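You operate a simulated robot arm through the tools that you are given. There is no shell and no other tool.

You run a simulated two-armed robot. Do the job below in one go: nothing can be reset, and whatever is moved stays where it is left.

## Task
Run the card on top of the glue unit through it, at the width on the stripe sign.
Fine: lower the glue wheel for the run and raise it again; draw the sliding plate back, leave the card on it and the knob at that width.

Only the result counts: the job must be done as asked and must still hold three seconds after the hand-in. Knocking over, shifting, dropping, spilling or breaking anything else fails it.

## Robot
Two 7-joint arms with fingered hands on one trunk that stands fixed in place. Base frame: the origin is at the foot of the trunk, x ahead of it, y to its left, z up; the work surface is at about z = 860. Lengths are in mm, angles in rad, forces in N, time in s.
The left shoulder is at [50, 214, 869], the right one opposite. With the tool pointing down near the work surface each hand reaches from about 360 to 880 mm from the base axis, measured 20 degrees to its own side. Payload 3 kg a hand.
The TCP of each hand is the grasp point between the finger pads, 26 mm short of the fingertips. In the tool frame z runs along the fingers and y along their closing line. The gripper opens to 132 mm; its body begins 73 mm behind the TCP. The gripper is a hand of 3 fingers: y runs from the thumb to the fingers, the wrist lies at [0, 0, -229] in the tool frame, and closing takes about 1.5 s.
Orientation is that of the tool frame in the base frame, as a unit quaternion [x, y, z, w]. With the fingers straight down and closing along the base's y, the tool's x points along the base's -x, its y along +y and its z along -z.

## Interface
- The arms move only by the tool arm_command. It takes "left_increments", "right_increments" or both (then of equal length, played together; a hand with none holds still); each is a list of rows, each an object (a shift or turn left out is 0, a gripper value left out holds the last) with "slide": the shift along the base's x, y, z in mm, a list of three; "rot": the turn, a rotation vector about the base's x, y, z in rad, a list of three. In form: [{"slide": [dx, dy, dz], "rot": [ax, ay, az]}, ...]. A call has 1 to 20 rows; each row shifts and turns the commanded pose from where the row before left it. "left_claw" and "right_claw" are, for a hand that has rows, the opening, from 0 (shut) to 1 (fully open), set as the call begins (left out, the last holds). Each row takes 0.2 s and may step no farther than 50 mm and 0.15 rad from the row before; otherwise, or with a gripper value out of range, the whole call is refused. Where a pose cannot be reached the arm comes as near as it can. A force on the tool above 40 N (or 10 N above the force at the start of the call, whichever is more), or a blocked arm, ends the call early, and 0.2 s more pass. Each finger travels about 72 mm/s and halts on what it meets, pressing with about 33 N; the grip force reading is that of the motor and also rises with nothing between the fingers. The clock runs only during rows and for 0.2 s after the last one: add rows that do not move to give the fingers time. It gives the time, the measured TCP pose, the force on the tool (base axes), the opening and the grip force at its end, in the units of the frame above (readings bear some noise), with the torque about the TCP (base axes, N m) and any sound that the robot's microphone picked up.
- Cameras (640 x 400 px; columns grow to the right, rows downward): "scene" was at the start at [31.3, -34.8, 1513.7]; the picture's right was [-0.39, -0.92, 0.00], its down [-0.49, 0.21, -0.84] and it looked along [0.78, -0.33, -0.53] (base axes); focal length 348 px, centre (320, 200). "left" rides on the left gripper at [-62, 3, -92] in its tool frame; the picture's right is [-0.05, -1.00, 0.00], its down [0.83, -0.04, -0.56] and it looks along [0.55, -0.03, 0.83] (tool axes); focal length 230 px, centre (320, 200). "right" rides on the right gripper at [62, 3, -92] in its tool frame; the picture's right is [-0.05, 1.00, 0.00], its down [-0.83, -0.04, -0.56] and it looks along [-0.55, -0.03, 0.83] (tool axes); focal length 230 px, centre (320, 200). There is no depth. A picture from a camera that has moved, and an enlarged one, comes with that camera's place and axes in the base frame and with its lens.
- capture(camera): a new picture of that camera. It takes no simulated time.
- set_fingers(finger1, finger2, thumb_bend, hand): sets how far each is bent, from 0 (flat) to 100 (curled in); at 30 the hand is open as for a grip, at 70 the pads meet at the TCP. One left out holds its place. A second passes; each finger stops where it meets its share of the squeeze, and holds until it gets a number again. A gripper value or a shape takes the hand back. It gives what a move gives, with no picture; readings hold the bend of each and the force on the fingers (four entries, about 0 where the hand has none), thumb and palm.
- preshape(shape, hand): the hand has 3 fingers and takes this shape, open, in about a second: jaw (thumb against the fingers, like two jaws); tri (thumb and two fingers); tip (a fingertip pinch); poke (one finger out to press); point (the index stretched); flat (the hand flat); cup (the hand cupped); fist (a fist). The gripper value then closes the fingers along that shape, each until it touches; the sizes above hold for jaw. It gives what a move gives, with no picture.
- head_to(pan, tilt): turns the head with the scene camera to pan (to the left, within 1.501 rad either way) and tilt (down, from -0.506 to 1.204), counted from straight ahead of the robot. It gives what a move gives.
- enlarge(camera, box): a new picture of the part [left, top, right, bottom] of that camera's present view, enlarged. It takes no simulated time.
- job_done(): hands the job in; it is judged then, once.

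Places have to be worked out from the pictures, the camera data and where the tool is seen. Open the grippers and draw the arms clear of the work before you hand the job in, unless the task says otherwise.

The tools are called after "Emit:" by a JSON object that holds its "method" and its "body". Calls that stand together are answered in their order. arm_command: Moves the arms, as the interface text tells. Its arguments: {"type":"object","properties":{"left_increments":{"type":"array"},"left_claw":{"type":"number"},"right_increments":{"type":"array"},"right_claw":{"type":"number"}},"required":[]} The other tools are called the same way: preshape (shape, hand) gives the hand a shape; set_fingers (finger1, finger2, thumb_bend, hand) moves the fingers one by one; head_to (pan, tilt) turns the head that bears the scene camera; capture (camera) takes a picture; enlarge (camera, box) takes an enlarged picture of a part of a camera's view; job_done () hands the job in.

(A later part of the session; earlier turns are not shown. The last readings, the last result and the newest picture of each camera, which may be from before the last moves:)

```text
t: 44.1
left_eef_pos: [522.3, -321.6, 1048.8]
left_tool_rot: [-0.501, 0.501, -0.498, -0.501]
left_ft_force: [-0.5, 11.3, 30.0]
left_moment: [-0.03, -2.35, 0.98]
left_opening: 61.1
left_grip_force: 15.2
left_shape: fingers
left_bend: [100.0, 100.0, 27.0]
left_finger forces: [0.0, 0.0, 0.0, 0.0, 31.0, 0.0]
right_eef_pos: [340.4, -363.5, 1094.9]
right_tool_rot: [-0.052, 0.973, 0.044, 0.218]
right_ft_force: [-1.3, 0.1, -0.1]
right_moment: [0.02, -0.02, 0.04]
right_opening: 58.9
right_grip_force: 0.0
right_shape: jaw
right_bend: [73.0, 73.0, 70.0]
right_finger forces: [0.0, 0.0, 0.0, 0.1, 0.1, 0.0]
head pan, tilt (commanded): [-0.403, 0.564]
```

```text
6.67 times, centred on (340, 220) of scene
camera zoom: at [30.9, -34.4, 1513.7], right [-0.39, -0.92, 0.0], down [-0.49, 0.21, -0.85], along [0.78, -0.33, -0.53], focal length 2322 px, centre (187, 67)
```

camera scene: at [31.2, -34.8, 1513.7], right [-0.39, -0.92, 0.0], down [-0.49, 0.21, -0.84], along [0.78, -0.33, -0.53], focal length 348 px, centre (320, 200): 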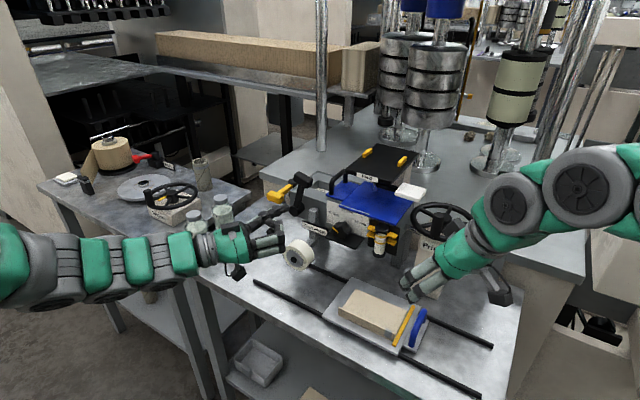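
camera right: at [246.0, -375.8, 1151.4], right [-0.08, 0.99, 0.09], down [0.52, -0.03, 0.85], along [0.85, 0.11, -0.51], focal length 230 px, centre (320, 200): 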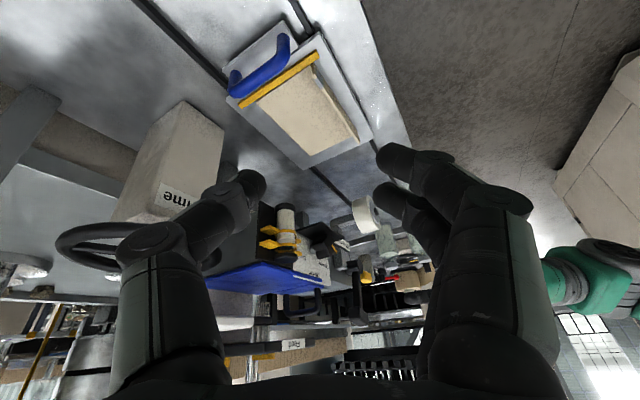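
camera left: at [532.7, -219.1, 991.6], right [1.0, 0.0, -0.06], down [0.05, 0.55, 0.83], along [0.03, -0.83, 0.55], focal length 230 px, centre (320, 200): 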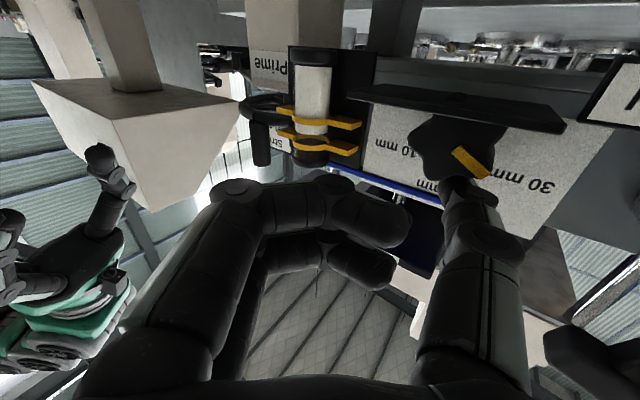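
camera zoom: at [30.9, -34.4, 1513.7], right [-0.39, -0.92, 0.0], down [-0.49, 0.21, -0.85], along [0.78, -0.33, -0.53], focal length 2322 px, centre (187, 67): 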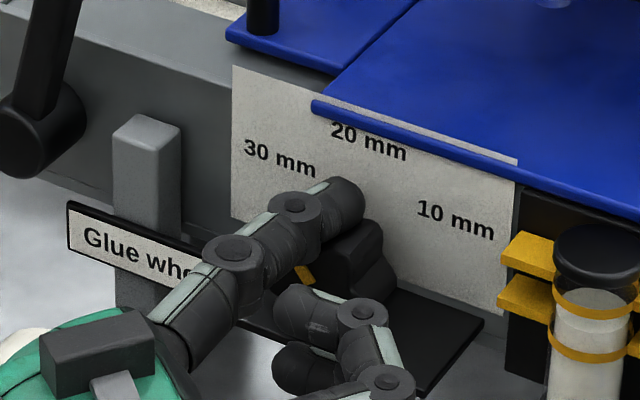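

The knob is turning — the mark has moved about 20° toward 20 mm. The downward load is growing (30 N), so I ease up slightly while continuing right.

Emit:
{"method": "arm_command", "body": {"left_increments": [{"slide": [0, 0, 1.2]}, {"slide": [-3.2, -2.3, 0.3]}, {"slide": [-3.2, -2.3, 0]}, {}]}}

Emit:
{"method": "enlarge", "body": {"camera": "left", "box": [370, 80, 540, 210]}}

Emit:
{"method": "enlarge", "body": {"camera": "right", "box": [290, 200, 390, 290]}}

```text
t: 45.1
left_eef_pos: [514.4, -327.7, 1047.4]
left_tool_rot: [0.502, -0.502, 0.495, 0.501]
left_ft_force: [-5.9, 0.4, 2.9]
left_moment: [0.02, -0.19, 0.09]
left_opening: 56.0
left_grip_force: 3.5
left_shape: fingers
left_bend: [100.0, 100.0, 31.0]
left_finger forces: [0.0, 0.0, 0.0, 0.0, 6.0, 0.0]
right_eef_pos: [340.0, -364.6, 1095.6]
right_tool_rot: [-0.053, 0.973, 0.045, 0.219]
right_ft_force: [-0.2, 0.7, 0.9]
right_moment: [0.0, 0.01, 0.0]
right_opening: 59.2
right_grip_force: 0.1
right_shape: jaw
right_bend: [73.0, 73.0, 70.0]
right_finger forces: [0.1, 0.0, 0.0, 0.0, 0.0, 0.1]
head pan, tilt (commanded): [-0.403, 0.564]
```

```text
3.08 times, centred on (455, 145) of left
camera zoom: at [511.6, -233.1, 987.5], right [1.0, -0.01, -0.06], down [0.05, 0.55, 0.83], along [0.03, -0.84, 0.55], focal length 708 px, centre (-95, 369)
```

zoom: 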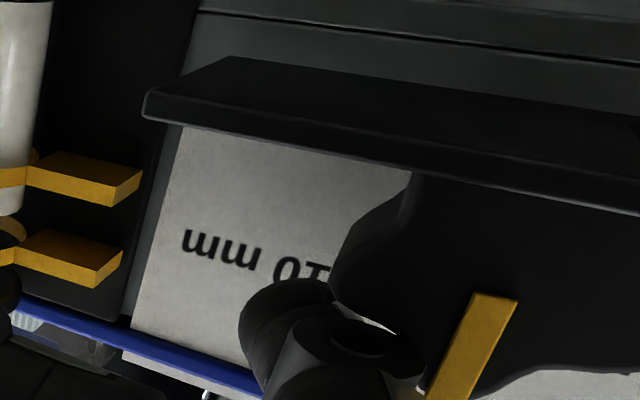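

```text
4.44 times, centred on (340, 245) of right
camera zoom: at [245.6, -375.9, 1151.4], right [-0.07, 0.99, 0.09], down [0.52, -0.03, 0.85], along [0.85, 0.11, -0.51], focal length 1022 px, centre (231, 0)
```

zoom: 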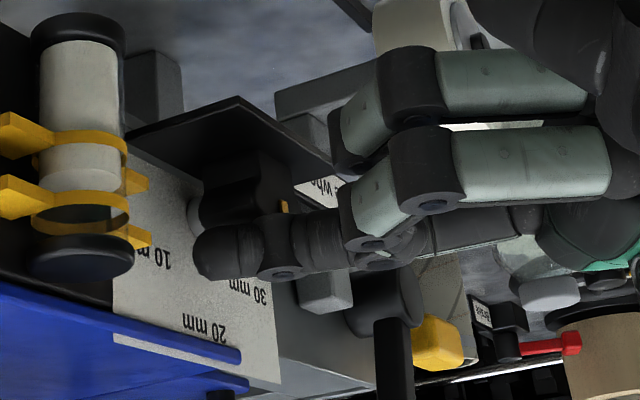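

The mark swung well past vertical in this oblique view and the force dropped, so it may have clicked on. I lift the thumb slightly, withdraw it along its axis and read the dial from several views.

Emit:
{"method": "arm_command", "body": {"left_increments": [{"slide": [0, 0, 5]}, {"slide": [0, 20, 1]}, {"slide": [0, 30, 0]}, {"slide": [0, 40, 0]}, {}]}}

Emit:
{"method": "enlarge", "body": {"camera": "left", "box": [350, 60, 540, 190]}}

Emit:
{"method": "enlarge", "body": {"camera": "scene", "box": [300, 190, 380, 250]}}

Emit:
{"method": "enlarge", "body": {"camera": "right", "box": [290, 210, 350, 280]}}

```text
t: 46.3
left_eef_pos: [516.6, -237.6, 1055.6]
left_tool_rot: [0.502, -0.501, 0.496, 0.501]
left_ft_force: [1.2, -0.7, 0.4]
left_moment: [-0.02, -0.01, -0.01]
left_opening: 57.7
left_grip_force: 0.1
left_shape: fingers
left_bend: [100.0, 100.0, 30.0]
left_finger forces: [0.0, 0.1, 0.0, 0.0, 0.1, 0.0]
right_eef_pos: [341.5, -363.5, 1095.4]
right_tool_rot: [-0.052, 0.973, 0.044, 0.219]
right_ft_force: [1.1, -0.5, -0.1]
right_moment: [-0.01, -0.03, 0.03]
right_opening: 58.9
right_grip_force: 0.0
right_shape: jaw
right_bend: [73.0, 73.0, 70.0]
right_finger forces: [0.0, 0.0, 0.0, 0.1, 0.0, 0.1]
head pan, tilt (commanded): [-0.403, 0.564]
```

```text
3.08 times, centred on (445, 125) of left
camera zoom: at [513.7, -143.0, 995.1], right [1.0, 0.0, -0.06], down [0.05, 0.55, 0.83], along [0.03, -0.83, 0.55], focal length 708 px, centre (-65, 431)
```

zoom: 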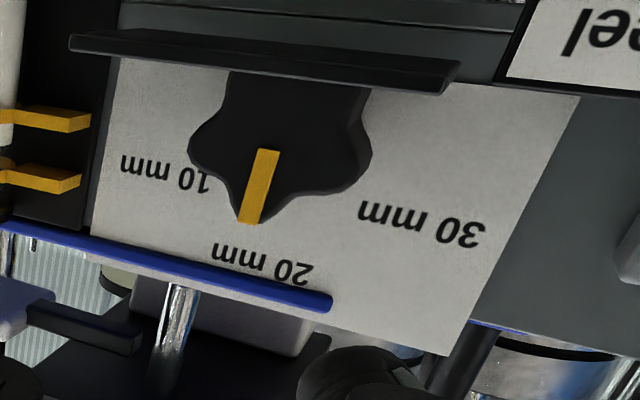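

```text
6.67 times, centred on (340, 220) of scene
camera zoom: at [31.3, -34.8, 1513.7], right [-0.39, -0.92, 0.0], down [-0.49, 0.21, -0.84], along [0.78, -0.33, -0.53], focal length 2322 px, centre (187, 67)
```

zoom: 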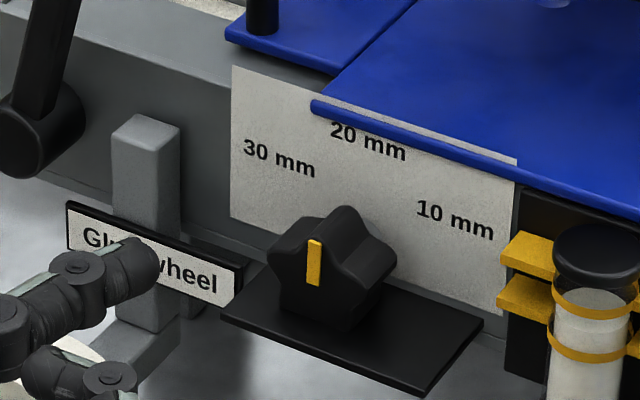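

```text
5.71 times, centred on (320, 245) of right
camera zoom: at [246.0, -375.7, 1151.3], right [-0.08, 0.99, 0.09], down [0.52, -0.03, 0.85], along [0.85, 0.11, -0.51], focal length 1315 px, centre (320, -57)
```

zoom: 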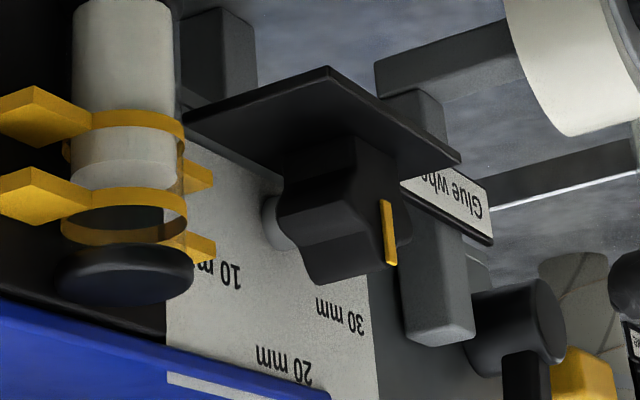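

In the scene view the mark now stands vertical at "20 mm", so the knob is set. Next comes the glue wheel lever, so I look at it closely from all three cameras.

Emit:
{"method": "capture", "body": {"camera": "left"}}

Emit:
{"method": "enlarge", "body": {"camera": "scene", "box": [260, 160, 350, 280]}}

Emit:
{"method": "enlarge", "body": {"camera": "right", "box": [330, 180, 440, 340]}}

```text
taken
camera left: at [513.7, -143.0, 995.1], right [1.0, 0.0, -0.06], down [0.05, 0.55, 0.83], along [0.03, -0.83, 0.55], focal length 230 px, centre (320, 200)
```

left: 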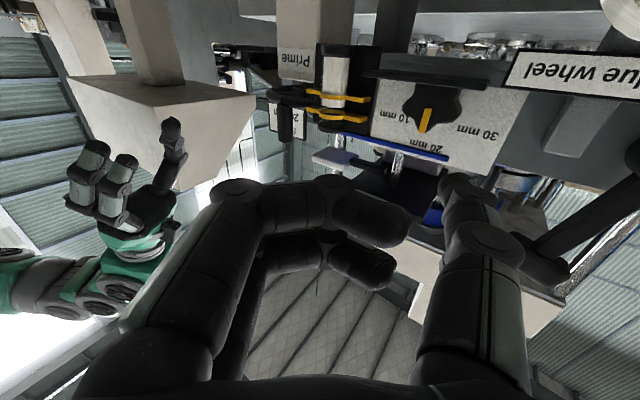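

```text
3.33 times, centred on (305, 220) of scene
camera zoom: at [31.3, -34.8, 1513.7], right [-0.39, -0.92, 0.0], down [-0.49, 0.21, -0.84], along [0.78, -0.33, -0.53], focal length 1161 px, centre (370, 133)
```

zoom: 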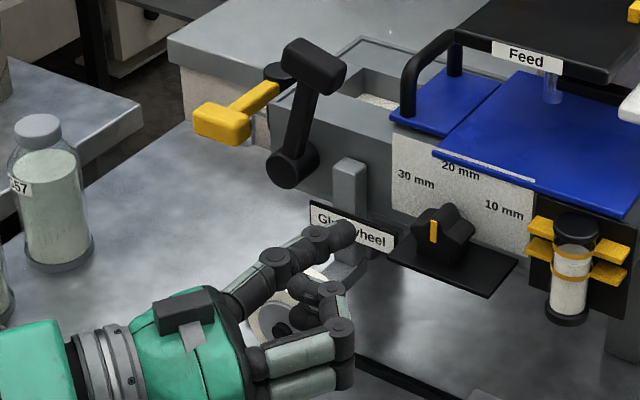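

```text
2.50 times, centred on (385, 260) of right
camera zoom: at [246.0, -375.7, 1151.3], right [-0.08, 0.99, 0.09], down [0.52, -0.03, 0.85], along [0.85, 0.11, -0.51], focal length 575 px, centre (158, 50)
```

zoom: 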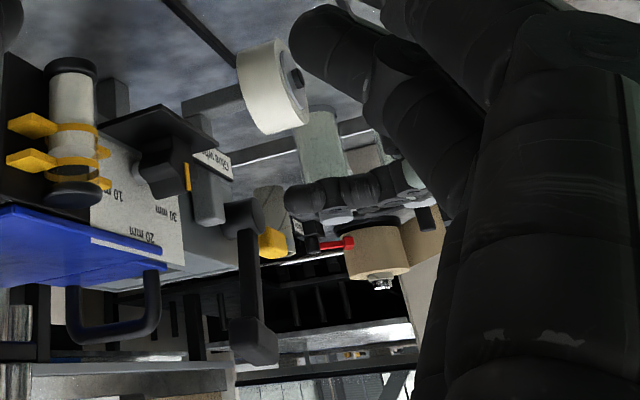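

The lever's crossbar handle is at about U = 471, z = 1124, with its pivot at U = 496, z = 1034. A yellow valve handle stands to its left at U ≈ 559 and must not be touched. I move the left hand to a staging point in front of the lever, turned to point along +V, then extend its two fingers and tuck the thumb away.

Emit:
{"method": "arm_command", "body": {"left_increments": [{"slide": [10, 30, 5], "rot": [0, 0, 0]}, {"slide": [25, 20, 5], "rot": [0, 0, 0.12]}, {"slide": [30, 10, 5], "rot": [0, 0, 0.125]}, {"slide": [33, 8, 5], "rot": [0, 0, 0.125]}, {"slide": [33, 5, 5], "rot": [0, 0, 0.125]}, {"slide": [33, 5, 5], "rot": [0, 0, 0.125]}, {}]}}

Emit:
{"method": "set_fingers", "body": {"hand": "left", "finger1": 30, "finger2": 30, "thumb_bend": 100}}

Emit:
{"method": "capture", "body": {"camera": "left"}}

Emit:
{"method": "capture", "body": {"camera": "scene"}}

```text
t: 47.9
left_eef_pos: [678.4, -160.2, 1085.9]
left_tool_rot: [0.63, -0.325, 0.626, 0.325]
left_ft_force: [-0.1, 0.5, 0.0]
left_moment: [-0.02, 0.01, 0.0]
left_opening: 57.9
left_grip_force: 0.1
left_shape: fingers
left_bend: [100.0, 100.0, 30.0]
left_finger forces: [0.0, 0.1, 0.0, 0.1, 0.0, 0.0]
right_eef_pos: [340.8, -364.9, 1094.8]
right_tool_rot: [-0.053, 0.973, 0.043, 0.218]
right_ft_force: [0.1, 0.2, 0.2]
right_moment: [0.01, 0.01, -0.01]
right_opening: 58.9
right_grip_force: 0.1
right_shape: jaw
right_bend: [73.0, 73.0, 70.0]
right_finger forces: [0.0, 0.1, 0.0, 0.0, 0.1, 0.0]
head pan, tilt (commanded): [-0.403, 0.564]
```

```text
t: 48.9
left_eef_pos: [680.0, -160.3, 1086.0]
left_tool_rot: [0.63, -0.325, 0.626, 0.326]
left_ft_force: [0.3, -0.4, 0.5]
left_moment: [-0.02, 0.01, -0.02]
left_opening: 47.8
left_grip_force: 0.1
left_shape: fingers
left_bend: [30.0, 30.0, 100.0]
left_finger forces: [0.0, 0.0, 0.0, 0.0, 0.1, 0.2]
right_eef_pos: [340.3, -364.2, 1094.3]
right_tool_rot: [-0.053, 0.973, 0.044, 0.219]
right_ft_force: [0.5, 0.9, -1.6]
right_moment: [-0.02, 0.0, -0.03]
right_opening: 59.0
right_grip_force: 0.1
right_shape: jaw
right_bend: [73.0, 73.0, 70.0]
right_finger forces: [0.0, 0.1, 0.0, 0.0, 0.0, 0.0]
head pan, tilt (commanded): [-0.403, 0.564]
```

```text
taken
camera left: at [622.6, -85.3, 1024.9], right [0.81, 0.58, -0.06], down [-0.28, 0.48, 0.83], along [0.51, -0.66, 0.55], focal length 230 px, centre (320, 200)
```

left: 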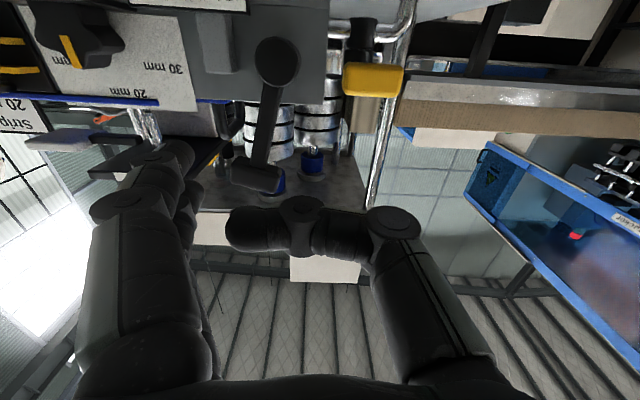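

```text
taken
camera scene: at [31.3, -34.8, 1513.7], right [-0.39, -0.92, 0.0], down [-0.49, 0.21, -0.84], along [0.78, -0.33, -0.53], focal length 348 px, centre (320, 200)
```

scene: 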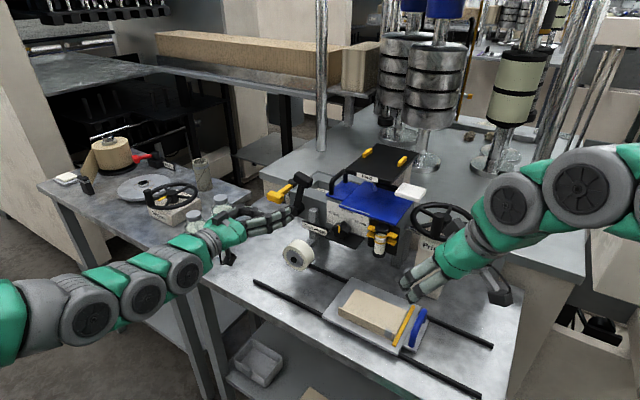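

The left camera now looks straight at the lever, with the yellow valve handle off to the right of the picture (physically to the left). I lower 12 mm and advance so the two fingers come alongside the lever arm on its right.

Emit:
{"method": "arm_command", "body": {"left_increments": [{"slide": [0, 0, -12]}, {"slide": [12.2, -17.1, 0]}, {"slide": [12.2, -17.1, 0]}, {"slide": [12.2, -17.1, 0]}, {"slide": [12.2, -17.1, 0]}, {}]}}

Emit:
{"method": "capture", "body": {"camera": "left"}}

Emit:
{"method": "enlarge", "body": {"camera": "scene", "box": [230, 150, 350, 270]}}

Emit:
{"method": "enlarge", "body": {"camera": "right", "box": [330, 180, 440, 320]}}

```text
t: 50.3
left_eef_pos: [728.8, -228.9, 1074.6]
left_tool_rot: [0.631, -0.324, 0.626, 0.325]
left_ft_force: [0.3, 0.2, 0.3]
left_moment: [0.01, -0.02, 0.01]
left_opening: 47.9
left_grip_force: 0.0
left_shape: fingers
left_bend: [30.0, 30.0, 100.0]
left_finger forces: [0.0, 0.1, 0.1, 0.0, 0.0, 0.1]
right_eef_pos: [339.9, -364.0, 1095.5]
right_tool_rot: [-0.053, 0.973, 0.044, 0.219]
right_ft_force: [-0.7, 0.7, -0.3]
right_moment: [0.0, -0.01, -0.01]
right_opening: 59.0
right_grip_force: 0.0
right_shape: jaw
right_bend: [73.0, 73.0, 70.0]
right_finger forces: [0.1, 0.0, 0.0, 0.0, 0.0, 0.0]
head pan, tilt (commanded): [-0.403, 0.564]
```

```text
taken
camera left: at [672.6, -153.3, 1014.1], right [0.81, 0.58, -0.06], down [-0.28, 0.48, 0.83], along [0.51, -0.66, 0.55], focal length 230 px, centre (320, 200)
```

left: 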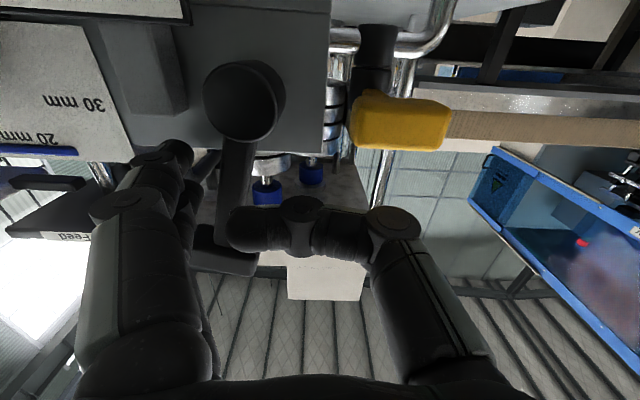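

```text
3.33 times, centred on (290, 210) of scene
camera zoom: at [31.3, -34.8, 1513.7], right [-0.39, -0.92, 0.0], down [-0.49, 0.21, -0.84], along [0.78, -0.33, -0.53], focal length 1161 px, centre (420, 167)
```

zoom: 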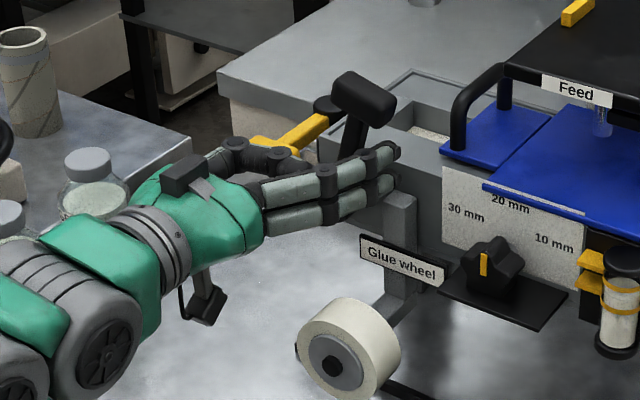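

```text
2.86 times, centred on (385, 250) of right
camera zoom: at [246.0, -375.8, 1151.3], right [-0.08, 0.99, 0.09], down [0.52, -0.03, 0.85], along [0.85, 0.11, -0.51], focal length 657 px, centre (134, 57)
```

zoom: 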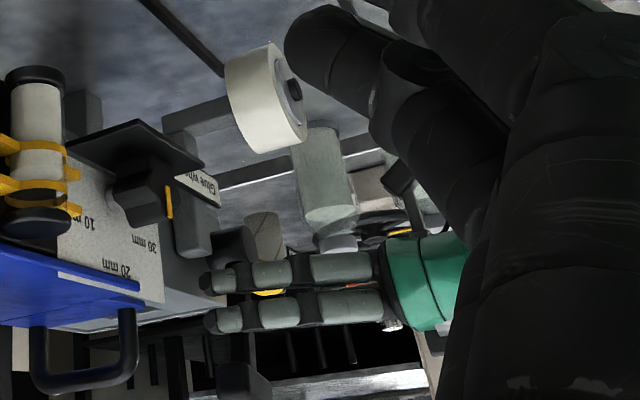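

The fingers are just right of the lever arm. I push left (+U) in small steps and see whether the lever moves and the wheel comes down.

Emit:
{"method": "arm_command", "body": {"left_increments": [{"slide": [4.1, 2.9, 0]}, {"slide": [4.1, 2.9, 0]}, {"slide": [4.1, 2.9, 0]}, {"slide": [4.1, 2.9, 0]}, {"slide": [4.1, 2.9, 0]}, {}]}}

Emit:
{"method": "enlarge", "body": {"camera": "scene", "box": [230, 150, 350, 270]}}

Emit:
{"method": "enlarge", "body": {"camera": "right", "box": [330, 180, 440, 320]}}

```text
t: 51.7
left_eef_pos: [750.3, -212.2, 1073.9]
left_tool_rot: [0.631, -0.324, 0.626, 0.325]
left_ft_force: [-1.3, -1.9, 1.2]
left_moment: [-0.02, 0.07, -0.04]
left_opening: 48.8
left_grip_force: 0.8
left_shape: fingers
left_bend: [28.0, 28.0, 100.0]
left_finger forces: [1.0, 0.7, 0.0, 0.0, 0.1, 0.0]
right_eef_pos: [340.4, -363.4, 1094.2]
right_tool_rot: [-0.052, 0.973, 0.044, 0.219]
right_ft_force: [0.0, 0.7, 0.0]
right_moment: [0.02, 0.0, 0.0]
right_opening: 59.0
right_grip_force: 0.0
right_shape: jaw
right_bend: [73.0, 73.0, 70.0]
right_finger forces: [0.0, 0.0, 0.0, 0.1, 0.2, 0.0]
head pan, tilt (commanded): [-0.403, 0.564]
```

```text
3.33 times, centred on (290, 210) of scene
camera zoom: at [31.2, -34.8, 1513.7], right [-0.39, -0.92, 0.0], down [-0.49, 0.21, -0.84], along [0.78, -0.33, -0.53], focal length 1161 px, centre (420, 167)
```

zoom: 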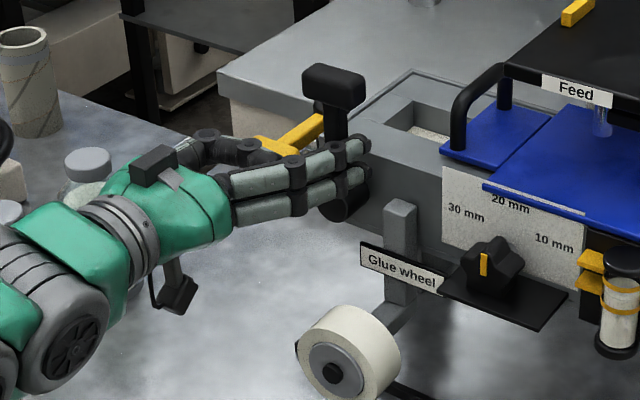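

```text
2.86 times, centred on (385, 250) of right
camera zoom: at [246.0, -375.8, 1151.3], right [-0.08, 0.99, 0.09], down [0.52, -0.03, 0.85], along [0.85, 0.11, -0.51], focal length 657 px, centre (134, 57)
```

zoom: 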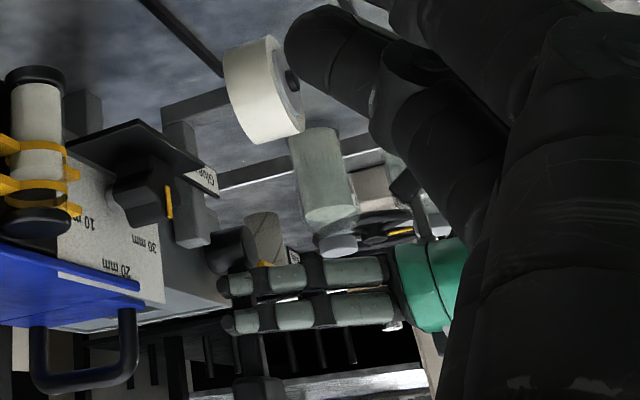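

The lever moves left easily (about 2 N) and the wheel slide has started down, so left is the right direction. I continue in steps, watching the yellow valve block (U 543–585, z 1030–1052).

Emit:
{"method": "arm_command", "body": {"left_increments": [{"slide": [4.1, 2.9, 0]}, {"slide": [4.1, 2.9, 0]}, {"slide": [4.1, 2.9, 0]}, {"slide": [4.1, 2.9, 0]}, {}]}}

Emit:
{"method": "enlarge", "body": {"camera": "scene", "box": [230, 150, 350, 270]}}

Emit:
{"method": "capture", "body": {"camera": "left"}}

```text
t: 52.9
left_eef_pos: [765.5, -201.4, 1072.6]
left_tool_rot: [0.63, -0.324, 0.626, 0.325]
left_ft_force: [0.2, 0.7, 0.7]
left_moment: [0.0, 0.02, 0.03]
left_opening: 48.1
left_grip_force: 0.0
left_shape: fingers
left_bend: [30.0, 30.0, 100.0]
left_finger forces: [0.0, 0.1, 0.0, 0.0, 0.1, 0.0]
right_eef_pos: [340.9, -364.1, 1093.7]
right_tool_rot: [-0.053, 0.973, 0.044, 0.219]
right_ft_force: [0.7, 0.2, 0.0]
right_moment: [-0.02, -0.01, 0.0]
right_opening: 58.8
right_grip_force: 0.1
right_shape: jaw
right_bend: [73.0, 73.0, 70.0]
right_finger forces: [0.0, 0.0, 0.1, 0.0, 0.0, 0.0]
head pan, tilt (commanded): [-0.403, 0.564]
```

```text
3.33 times, centred on (290, 210) of scene
camera zoom: at [31.3, -34.8, 1513.7], right [-0.39, -0.92, 0.0], down [-0.49, 0.21, -0.84], along [0.78, -0.33, -0.53], focal length 1161 px, centre (420, 167)
```

zoom: 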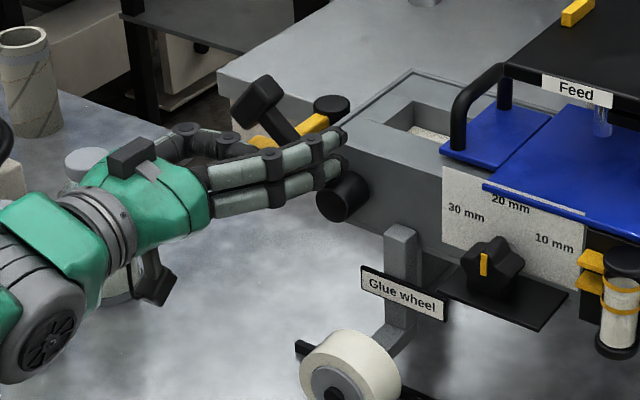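

```text
taken
camera left: at [709.9, -126.4, 1012.2], right [0.81, 0.58, -0.06], down [-0.28, 0.48, 0.83], along [0.51, -0.66, 0.55], focal length 230 px, centre (320, 200)
```

left: 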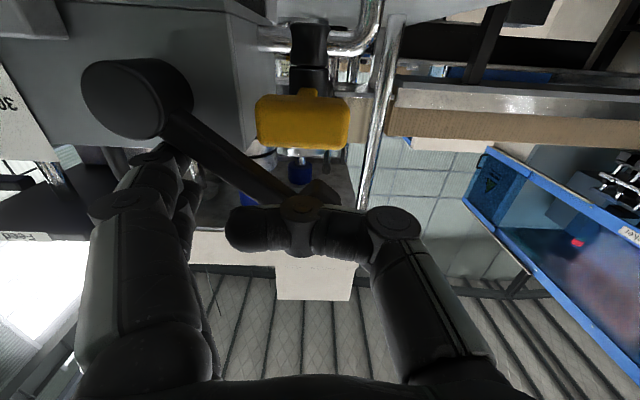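

The lever snapped over past centre: it now leans left about 50° and the wheel has come down some 28 mm. I withdraw the left hand and inspect the wheel height and the lever.

Emit:
{"method": "arm_command", "body": {"left_increments": [{"slide": [-12, 17, 3]}, {"slide": [-20, 28, 5]}, {"slide": [-20, 28, 5]}, {"slide": [-10, 14, 0]}, {}]}}

Emit:
{"method": "capture", "body": {"camera": "left"}}

Emit:
{"method": "enlarge", "body": {"camera": "scene", "box": [250, 160, 370, 300]}}

Emit:
{"method": "enlarge", "body": {"camera": "right", "box": [220, 40, 400, 260]}}

```text
t: 54.1
left_eef_pos: [704.7, -113.6, 1087.3]
left_tool_rot: [0.63, -0.324, 0.626, 0.325]
left_ft_force: [-0.1, -1.1, 0.5]
left_moment: [0.04, 0.0, -0.02]
left_opening: 47.9
left_grip_force: 0.1
left_shape: fingers
left_bend: [30.0, 30.0, 100.0]
left_finger forces: [0.1, 0.0, 0.0, 0.0, 0.0, 0.0]
right_eef_pos: [340.8, -364.8, 1094.4]
right_tool_rot: [-0.053, 0.973, 0.044, 0.219]
right_ft_force: [0.6, -0.4, 0.2]
right_moment: [-0.01, 0.0, 0.03]
right_opening: 59.0
right_grip_force: 0.0
right_shape: jaw
right_bend: [73.0, 73.0, 70.0]
right_finger forces: [0.0, 0.0, 0.0, 0.0, 0.1, 0.0]
head pan, tilt (commanded): [-0.403, 0.564]
```

```text
taken
camera left: at [647.2, -38.8, 1026.4], right [0.81, 0.58, -0.06], down [-0.28, 0.48, 0.83], along [0.51, -0.66, 0.55], focal length 230 px, centre (320, 200)
```

left: 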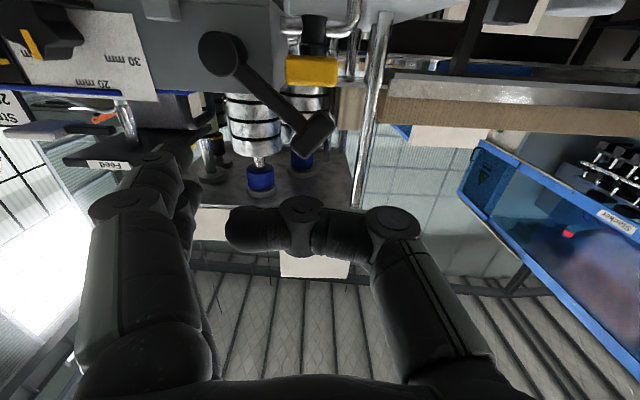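

```text
2.86 times, centred on (310, 230) of scene
camera zoom: at [31.3, -34.8, 1513.7], right [-0.39, -0.92, 0.0], down [-0.49, 0.21, -0.84], along [0.78, -0.33, -0.53], focal length 995 px, centre (349, 114)
```

zoom: 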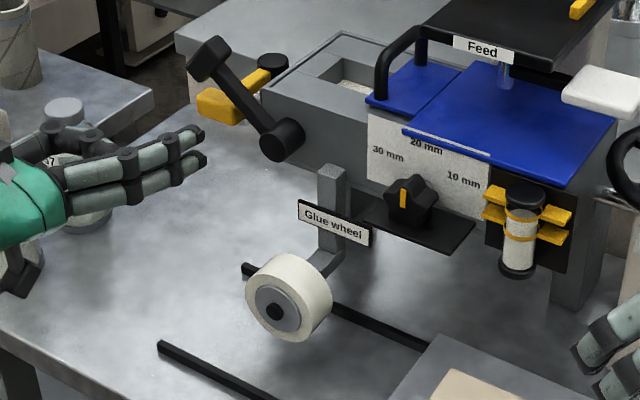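

```text
1.82 times, centred on (310, 150) of right
camera zoom: at [246.0, -375.7, 1151.3], right [-0.08, 0.99, 0.09], down [0.52, -0.03, 0.85], along [0.85, 0.11, -0.51], focal length 418 px, centre (338, 291)
```

zoom: 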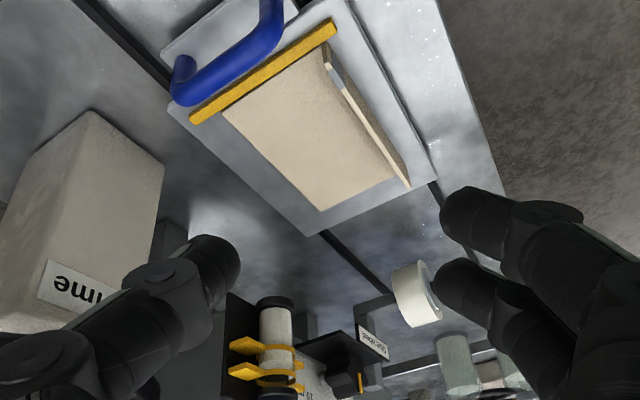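

The lever rests leaning left, short of the yellow handle, and the wheel hub has dropped from z ≈ 961 to about 930. I zoom in on the wheel to measure its radius and judge whether it reaches the card's height.

Emit:
{"method": "enlarge", "body": {"camera": "scene", "box": [270, 240, 330, 290]}}

Emit:
{"method": "enlarge", "body": {"camera": "right", "box": [320, 170, 400, 230]}}

Emit:
{"method": "enlarge", "body": {"camera": "scene", "box": [250, 160, 320, 215]}}

```text
8.00 times, centred on (300, 265) of scene
camera zoom: at [31.3, -34.8, 1513.7], right [-0.39, -0.92, 0.0], down [-0.49, 0.21, -0.84], along [0.78, -0.33, -0.53], focal length 2786 px, centre (480, -320)
```

zoom: 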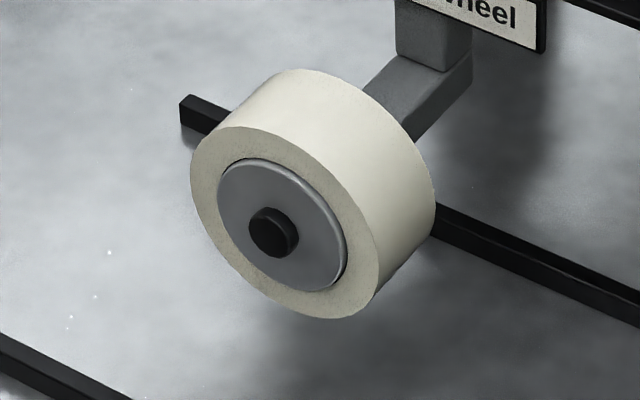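

```text
6.67 times, centred on (360, 200) of right
camera zoom: at [246.0, -375.7, 1151.3], right [-0.08, 0.99, 0.09], down [0.52, -0.03, 0.85], along [0.85, 0.11, -0.51], focal length 1534 px, centre (53, 200)
```

zoom: 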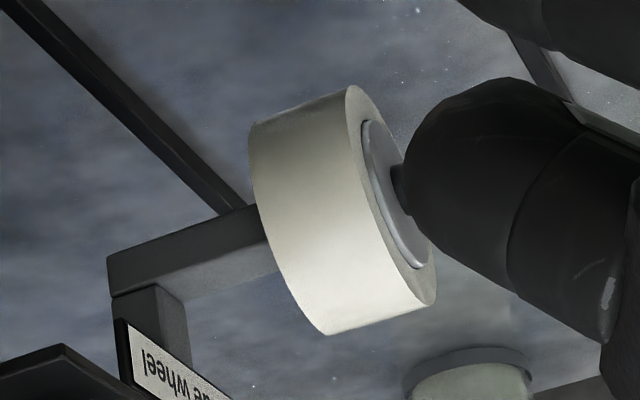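

```text
7.27 times, centred on (285, 188) of scene
camera zoom: at [31.3, -34.8, 1513.7], right [-0.39, -0.92, 0.0], down [-0.49, 0.21, -0.84], along [0.78, -0.33, -0.53], focal length 2533 px, centre (574, 291)
```

zoom: 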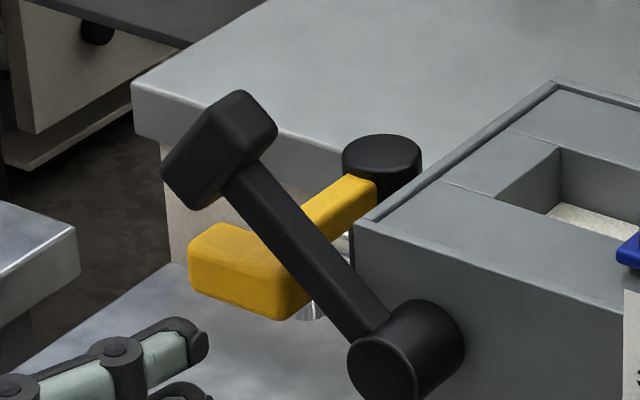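

By triangulation the wheel bottom is at about z = 890–897, while the card's flat top is near 880. I need to know whether the lever is at its end or can go further, so I zoom in on lever and yellow handle from the left camera.

Emit:
{"method": "enlarge", "body": {"camera": "left", "box": [180, 10, 360, 160]}}

Emit:
{"method": "enlarge", "body": {"camera": "right", "box": [330, 220, 420, 300]}}

```text
2.67 times, centred on (270, 85) of left
camera zoom: at [647.2, -38.8, 1026.4], right [0.81, 0.58, -0.06], down [-0.28, 0.48, 0.83], along [0.51, -0.66, 0.55], focal length 614 px, centre (453, 507)
```

zoom: 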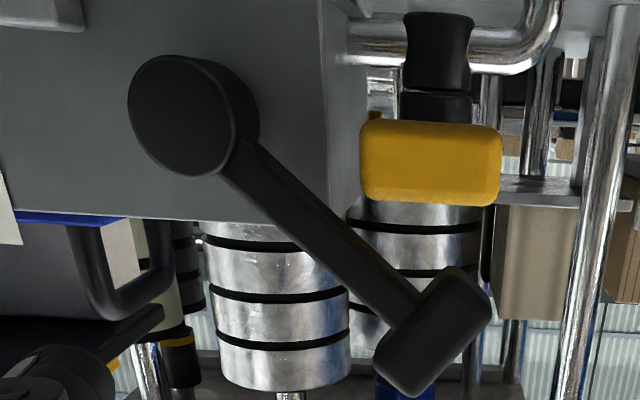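

```text
5.00 times, centred on (375, 260) of right
camera zoom: at [246.0, -375.7, 1151.3], right [-0.08, 0.99, 0.09], down [0.52, -0.03, 0.85], along [0.85, 0.11, -0.51], focal length 1150 px, centre (45, -100)
```

zoom: 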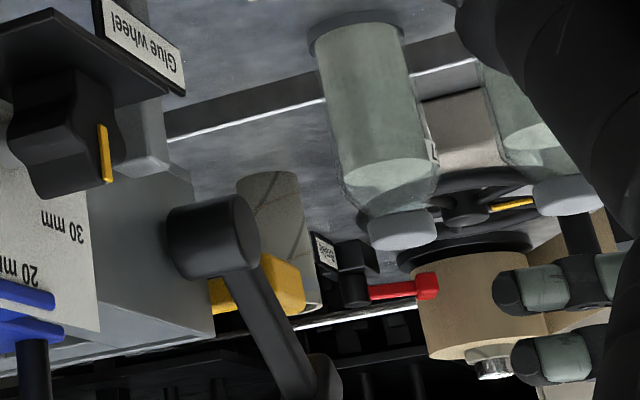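

The lever clearly stops short of the yellow handle. I nudge it gently further left to find out whether this is its end stop, stopping at the first real resistance.

Emit:
{"method": "arm_command", "body": {"left_increments": [{"slide": [5, 3.5, -3]}, {"slide": [12.5, -17.5, 0]}, {"slide": [12.5, -17.5, 0]}, {"slide": [12.5, -17.5, 0]}, {"slide": [12.5, -17.5, 0]}, {"slide": [12.5, -17.5, 0]}, {}]}}

Emit:
{"method": "capture", "body": {"camera": "left"}}

Emit:
{"method": "enlarge", "body": {"camera": "scene", "box": [240, 150, 330, 225]}}

```text
t: 55.7
left_eef_pos: [771.5, -197.4, 1083.6]
left_tool_rot: [0.631, -0.324, 0.626, 0.325]
left_ft_force: [0.4, 0.4, -0.7]
left_moment: [-0.01, -0.01, 0.02]
left_opening: 47.9
left_grip_force: 0.0
left_shape: fingers
left_bend: [30.0, 30.0, 100.0]
left_finger forces: [0.1, 0.0, 0.0, 0.0, 0.1, 0.0]
right_eef_pos: [340.0, -364.2, 1094.8]
right_tool_rot: [-0.053, 0.973, 0.045, 0.219]
right_ft_force: [-0.8, -0.6, -0.6]
right_moment: [-0.02, -0.01, -0.03]
right_opening: 59.1
right_grip_force: 0.2
right_shape: jaw
right_bend: [73.0, 73.0, 70.0]
right_finger forces: [0.1, 0.1, 0.0, 0.0, 0.0, 0.0]
head pan, tilt (commanded): [-0.403, 0.564]
```

```text
taken
camera left: at [715.4, -123.3, 1022.5], right [0.81, 0.58, -0.06], down [-0.28, 0.48, 0.83], along [0.51, -0.66, 0.55], focal length 230 px, centre (320, 200)
```

left: 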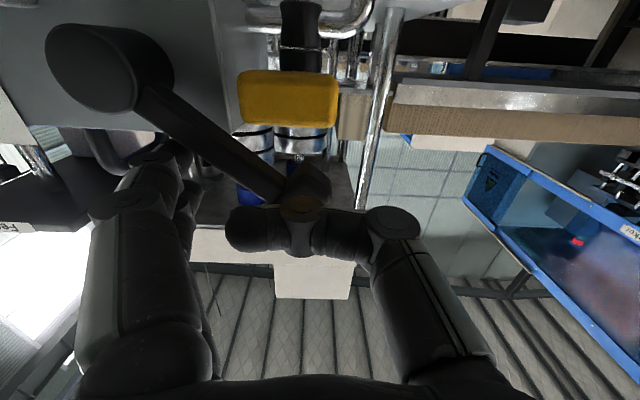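

```text
5.33 times, centred on (285, 188) of scene
camera zoom: at [31.3, -34.8, 1513.7], right [-0.39, -0.92, 0.0], down [-0.49, 0.21, -0.84], along [0.78, -0.33, -0.53], focal length 1857 px, centre (507, 267)
```

zoom: 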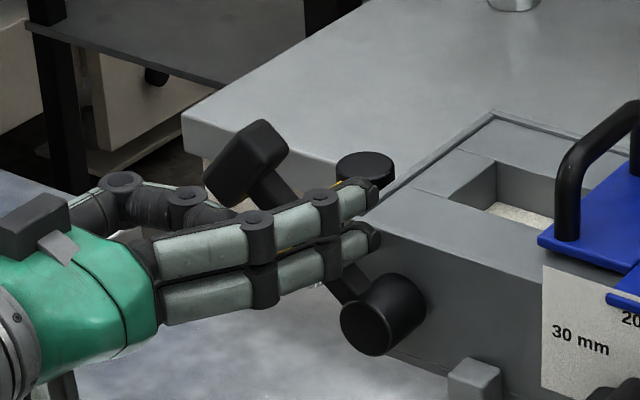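

Emit:
{"method": "arm_command", "body": {"left_increments": [{"slide": [3.3, 2.3, 0]}, {"slide": [3.3, 2.3, 0]}, {"slide": [3.3, 2.3, 0]}, {}]}}

Emit:
{"method": "enlarge", "body": {"camera": "scene", "box": [240, 150, 330, 225]}}

Emit:
{"method": "enlarge", "body": {"camera": "right", "box": [330, 220, 420, 300]}}

```text
t: 56.7
left_eef_pos: [783.1, -191.7, 1083.8]
left_tool_rot: [0.63, -0.324, 0.626, 0.325]
left_ft_force: [-0.6, 0.2, 0.0]
left_moment: [-0.03, 0.01, -0.02]
left_opening: 48.0
left_grip_force: 0.1
left_shape: fingers
left_bend: [30.0, 30.0, 100.0]
left_finger forces: [0.1, 0.0, 0.0, 0.0, 0.0, 0.0]
right_eef_pos: [340.5, -363.4, 1095.8]
right_tool_rot: [-0.053, 0.973, 0.044, 0.219]
right_ft_force: [-0.5, -0.7, -0.1]
right_moment: [0.0, 0.01, 0.03]
right_opening: 58.9
right_grip_force: 0.1
right_shape: jaw
right_bend: [73.0, 73.0, 70.0]
right_finger forces: [0.0, 0.0, 0.0, 0.1, 0.0, 0.0]
head pan, tilt (commanded): [-0.403, 0.564]
```

```text
5.33 times, centred on (285, 188) of scene
camera zoom: at [31.3, -34.8, 1513.7], right [-0.39, -0.92, 0.0], down [-0.49, 0.21, -0.84], along [0.78, -0.33, -0.53], focal length 1857 px, centre (507, 267)
```

zoom: 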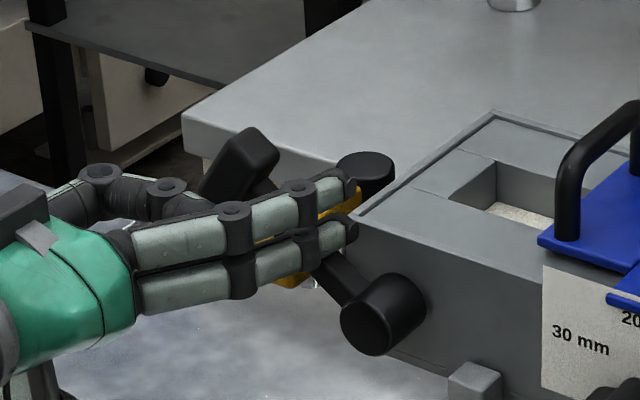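

```text
5.00 times, centred on (375, 260) of right
camera zoom: at [246.0, -375.7, 1151.3], right [-0.08, 0.99, 0.09], down [0.52, -0.03, 0.85], along [0.85, 0.11, -0.51], focal length 1150 px, centre (45, -100)
```

zoom: 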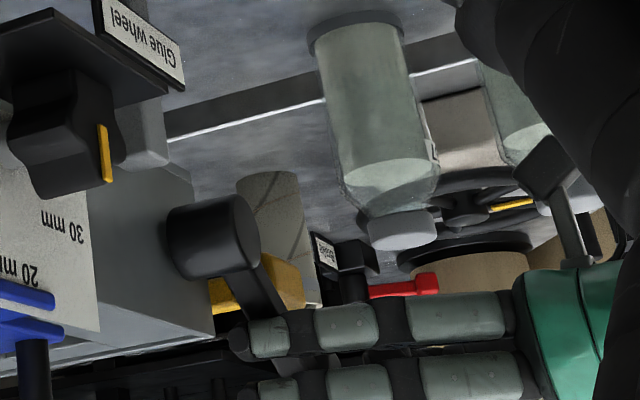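

Emit:
{"method": "arm_command", "body": {"left_increments": [{"slide": [2.4, 1.7, 0]}, {"slide": [2.4, 1.7, 0]}, {}]}}

Emit:
{"method": "enlarge", "body": {"camera": "scene", "box": [240, 150, 330, 225]}}

```text
t: 57.5
left_eef_pos: [787.8, -187.0, 1084.2]
left_tool_rot: [0.631, -0.324, 0.626, 0.325]
left_ft_force: [0.2, 0.4, -0.2]
left_moment: [0.0, 0.03, -0.01]
left_opening: 48.1
left_grip_force: 0.1
left_shape: fingers
left_bend: [30.0, 30.0, 100.0]
left_finger forces: [0.0, 0.1, 0.0, 0.1, 0.0, 0.1]
right_eef_pos: [340.2, -365.4, 1095.5]
right_tool_rot: [-0.053, 0.973, 0.045, 0.218]
right_ft_force: [0.3, 0.2, -0.2]
right_moment: [0.0, 0.02, 0.03]
right_opening: 58.9
right_grip_force: 0.0
right_shape: jaw
right_bend: [73.0, 73.0, 70.0]
right_finger forces: [0.0, 0.0, 0.0, 0.1, 0.0, 0.0]
head pan, tilt (commanded): [-0.403, 0.564]
```

```text
5.33 times, centred on (285, 188) of scene
camera zoom: at [31.3, -34.8, 1513.7], right [-0.39, -0.92, 0.0], down [-0.49, 0.21, -0.84], along [0.78, -0.33, -0.53], focal length 1857 px, centre (507, 267)
```

zoom: 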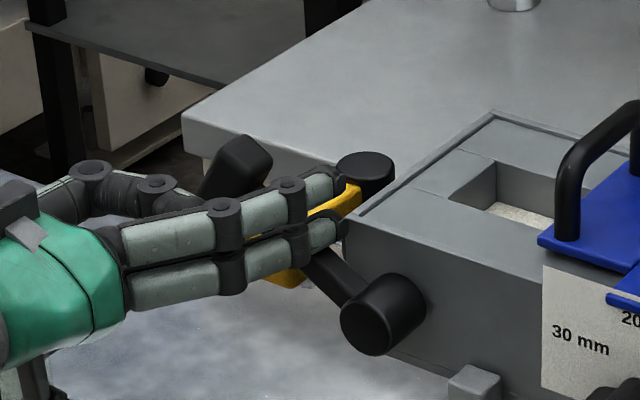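

The lever follows the finger with almost no force, so it may not yet be at its stop, and the yellow block is still about 5 mm away. I nudge in 1.5 mm steps, watching for resistance.

Emit:
{"method": "arm_command", "body": {"left_increments": [{"slide": [1.2, 0.9, 0]}, {"slide": [1.2, 0.9, 0]}, {}]}}

Emit:
{"method": "enlarge", "body": {"camera": "scene", "box": [240, 150, 330, 225]}}

Emit:
{"method": "enlarge", "body": {"camera": "left", "box": [40, 10, 400, 250]}}

```text
t: 58.3
left_eef_pos: [788.7, -186.0, 1083.9]
left_tool_rot: [0.631, -0.324, 0.626, 0.325]
left_ft_force: [0.4, 0.3, 0.6]
left_moment: [0.01, -0.02, 0.0]
left_opening: 48.1
left_grip_force: 0.0
left_shape: fingers
left_bend: [30.0, 30.0, 100.0]
left_finger forces: [0.0, 0.1, 0.0, 0.0, 0.0, 0.0]
right_eef_pos: [340.4, -364.0, 1094.5]
right_tool_rot: [-0.053, 0.973, 0.044, 0.219]
right_ft_force: [-0.2, 0.2, 0.6]
right_moment: [-0.01, 0.01, -0.02]
right_opening: 58.8
right_grip_force: 0.0
right_shape: jaw
right_bend: [73.0, 73.0, 70.0]
right_finger forces: [0.0, 0.0, 0.0, 0.0, 0.0, 0.0]
head pan, tilt (commanded): [-0.403, 0.564]
```

```text
5.33 times, centred on (285, 188) of scene
camera zoom: at [31.3, -34.8, 1513.7], right [-0.39, -0.92, 0.0], down [-0.49, 0.21, -0.84], along [0.78, -0.33, -0.53], focal length 1857 px, centre (507, 267)
```

zoom: 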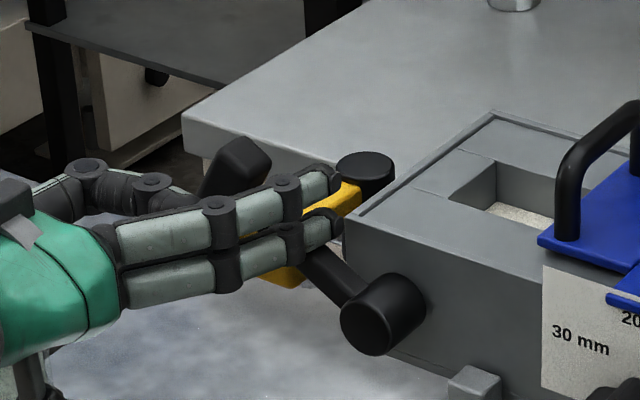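

```text
1.67 times, centred on (220, 130) of left
camera zoom: at [733.2, -111.6, 1023.0], right [0.81, 0.58, -0.06], down [-0.28, 0.48, 0.83], along [0.51, -0.66, 0.55], focal length 384 px, centre (487, 317)
```

zoom: 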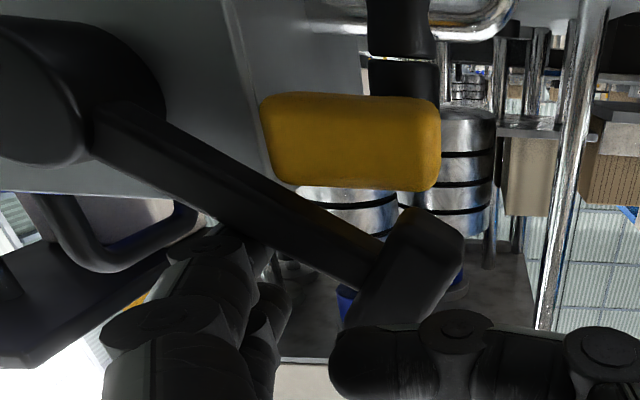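

No resistance yet, and the arm is now within a few millimetres of the yellow handle, so I push no further. I back the left hand straight out and then swing it down in front of the bench, so its camera can look level at the wheel and plate heights.

Emit:
{"method": "arm_command", "body": {"left_increments": [{"slide": [-6, 8.4, 0]}, {"slide": [-15, 21, 0]}, {"slide": [-20, 28, 0]}, {"slide": [-22, 31, 0]}, {"slide": [-25, 25, 0]}, {}]}}

Emit:
{"method": "enlarge", "body": {"camera": "scene", "box": [250, 160, 370, 300]}}

Emit:
{"method": "enlarge", "body": {"camera": "left", "box": [140, 0, 340, 160]}}

```text
t: 59.7
left_eef_pos: [700.4, -73.9, 1085.0]
left_tool_rot: [0.631, -0.324, 0.626, 0.325]
left_ft_force: [0.3, 0.0, 0.2]
left_moment: [-0.01, -0.01, 0.01]
left_opening: 47.8
left_grip_force: 0.1
left_shape: fingers
left_bend: [30.0, 30.0, 100.0]
left_finger forces: [0.0, 0.0, 0.1, 0.0, 0.0, 0.1]
right_eef_pos: [340.7, -364.1, 1094.7]
right_tool_rot: [-0.054, 0.973, 0.045, 0.219]
right_ft_force: [-0.2, 0.5, 0.1]
right_moment: [-0.01, -0.01, 0.0]
right_opening: 59.0
right_grip_force: 0.1
right_shape: jaw
right_bend: [73.0, 73.0, 70.0]
right_finger forces: [0.1, 0.0, 0.1, 0.0, 0.0, 0.1]
head pan, tilt (commanded): [-0.403, 0.564]
```

```text
2.86 times, centred on (310, 230) of scene
camera zoom: at [31.3, -34.8, 1513.7], right [-0.39, -0.92, 0.0], down [-0.49, 0.21, -0.84], along [0.78, -0.33, -0.53], focal length 995 px, centre (349, 114)
```

zoom: 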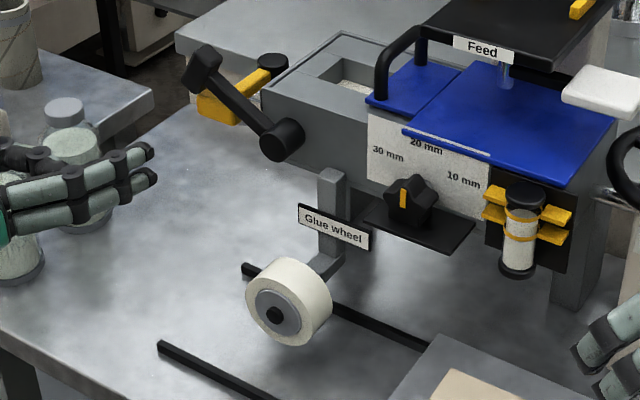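

```text
2.50 times, centred on (240, 80) of left
camera zoom: at [643.7, 1.1, 1023.8], right [0.81, 0.58, -0.06], down [-0.28, 0.48, 0.83], along [0.51, -0.66, 0.55], focal length 575 px, centre (520, 500)
```

zoom: 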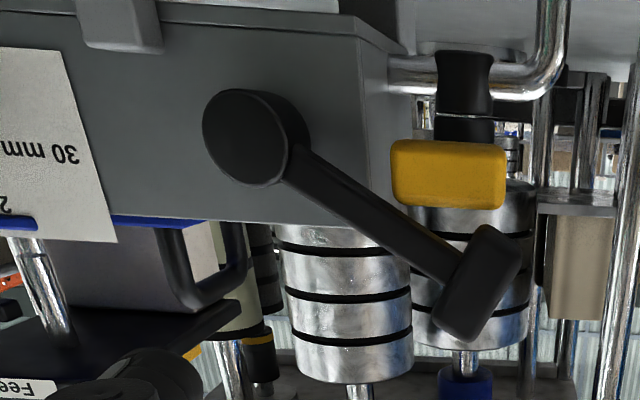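

The lever now sits near 58° and the wheel is about 5 mm lower still. I swing the left hand down in front of the bench for a level look at the gap between wheel, plate and card.

Emit:
{"method": "arm_command", "body": {"left_increments": [{"slide": [-35, 5, -25], "rot": [0.0, 0.0, 0]}, {"slide": [-35, 5, -30], "rot": [0.081, 0.058, 0]}, {"slide": [-35, 0, -30], "rot": [0.081, 0.058, 0]}, {"slide": [-35, 0, -30], "rot": [0.081, 0.058, 0]}, {"slide": [-30, 0, -30], "rot": [0.081, 0.058, 0]}, {"slide": [-20, -5, -30], "rot": [0.081, 0.058, 0]}, {"slide": [0, 0, 0], "rot": [0.081, 0.058, 0]}, {}]}}

Emit:
{"method": "capture", "body": {"camera": "left"}}

Emit:
{"method": "capture", "body": {"camera": "scene"}}

```text
t: 61.5
left_eef_pos: [562.4, -58.6, 959.1]
left_tool_rot: [0.777, -0.395, 0.437, 0.222]
left_ft_force: [-0.5, -0.5, -0.6]
left_moment: [0.03, 0.01, -0.04]
left_opening: 47.7
left_grip_force: 0.0
left_shape: fingers
left_bend: [30.0, 30.0, 100.0]
left_finger forces: [0.0, 0.0, 0.1, 0.1, 0.0, 0.1]
left hand out of reach, approached as far as the arm can: row 4, 5
right_eef_pos: [340.1, -364.8, 1094.3]
right_tool_rot: [-0.053, 0.973, 0.044, 0.219]
right_ft_force: [0.0, -0.2, 0.0]
right_moment: [-0.02, -0.01, 0.01]
right_opening: 59.2
right_grip_force: 0.1
right_shape: jaw
right_bend: [73.0, 73.0, 70.0]
right_finger forces: [0.1, 0.0, 0.0, 0.0, 0.0, 0.0]
head pan, tilt (commanded): [-0.403, 0.564]
```

```text
taken
camera left: at [495.3, 30.0, 953.9], right [0.79, 0.61, -0.05], down [0.01, 0.06, 1.0], along [0.61, -0.79, 0.04], focal length 230 px, centre (320, 200)
```

left: 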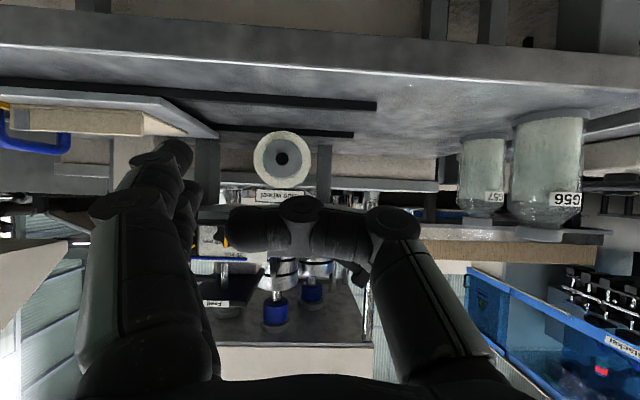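

```text
taken
camera scene: at [31.3, -34.8, 1513.7], right [-0.39, -0.92, 0.0], down [-0.49, 0.21, -0.84], along [0.78, -0.33, -0.53], focal length 348 px, centre (320, 200)
```

scene: 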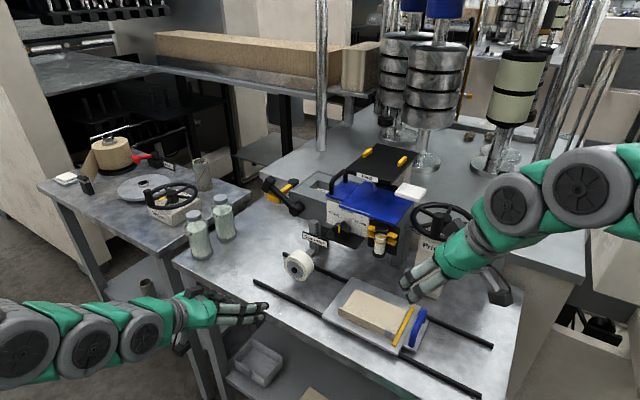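

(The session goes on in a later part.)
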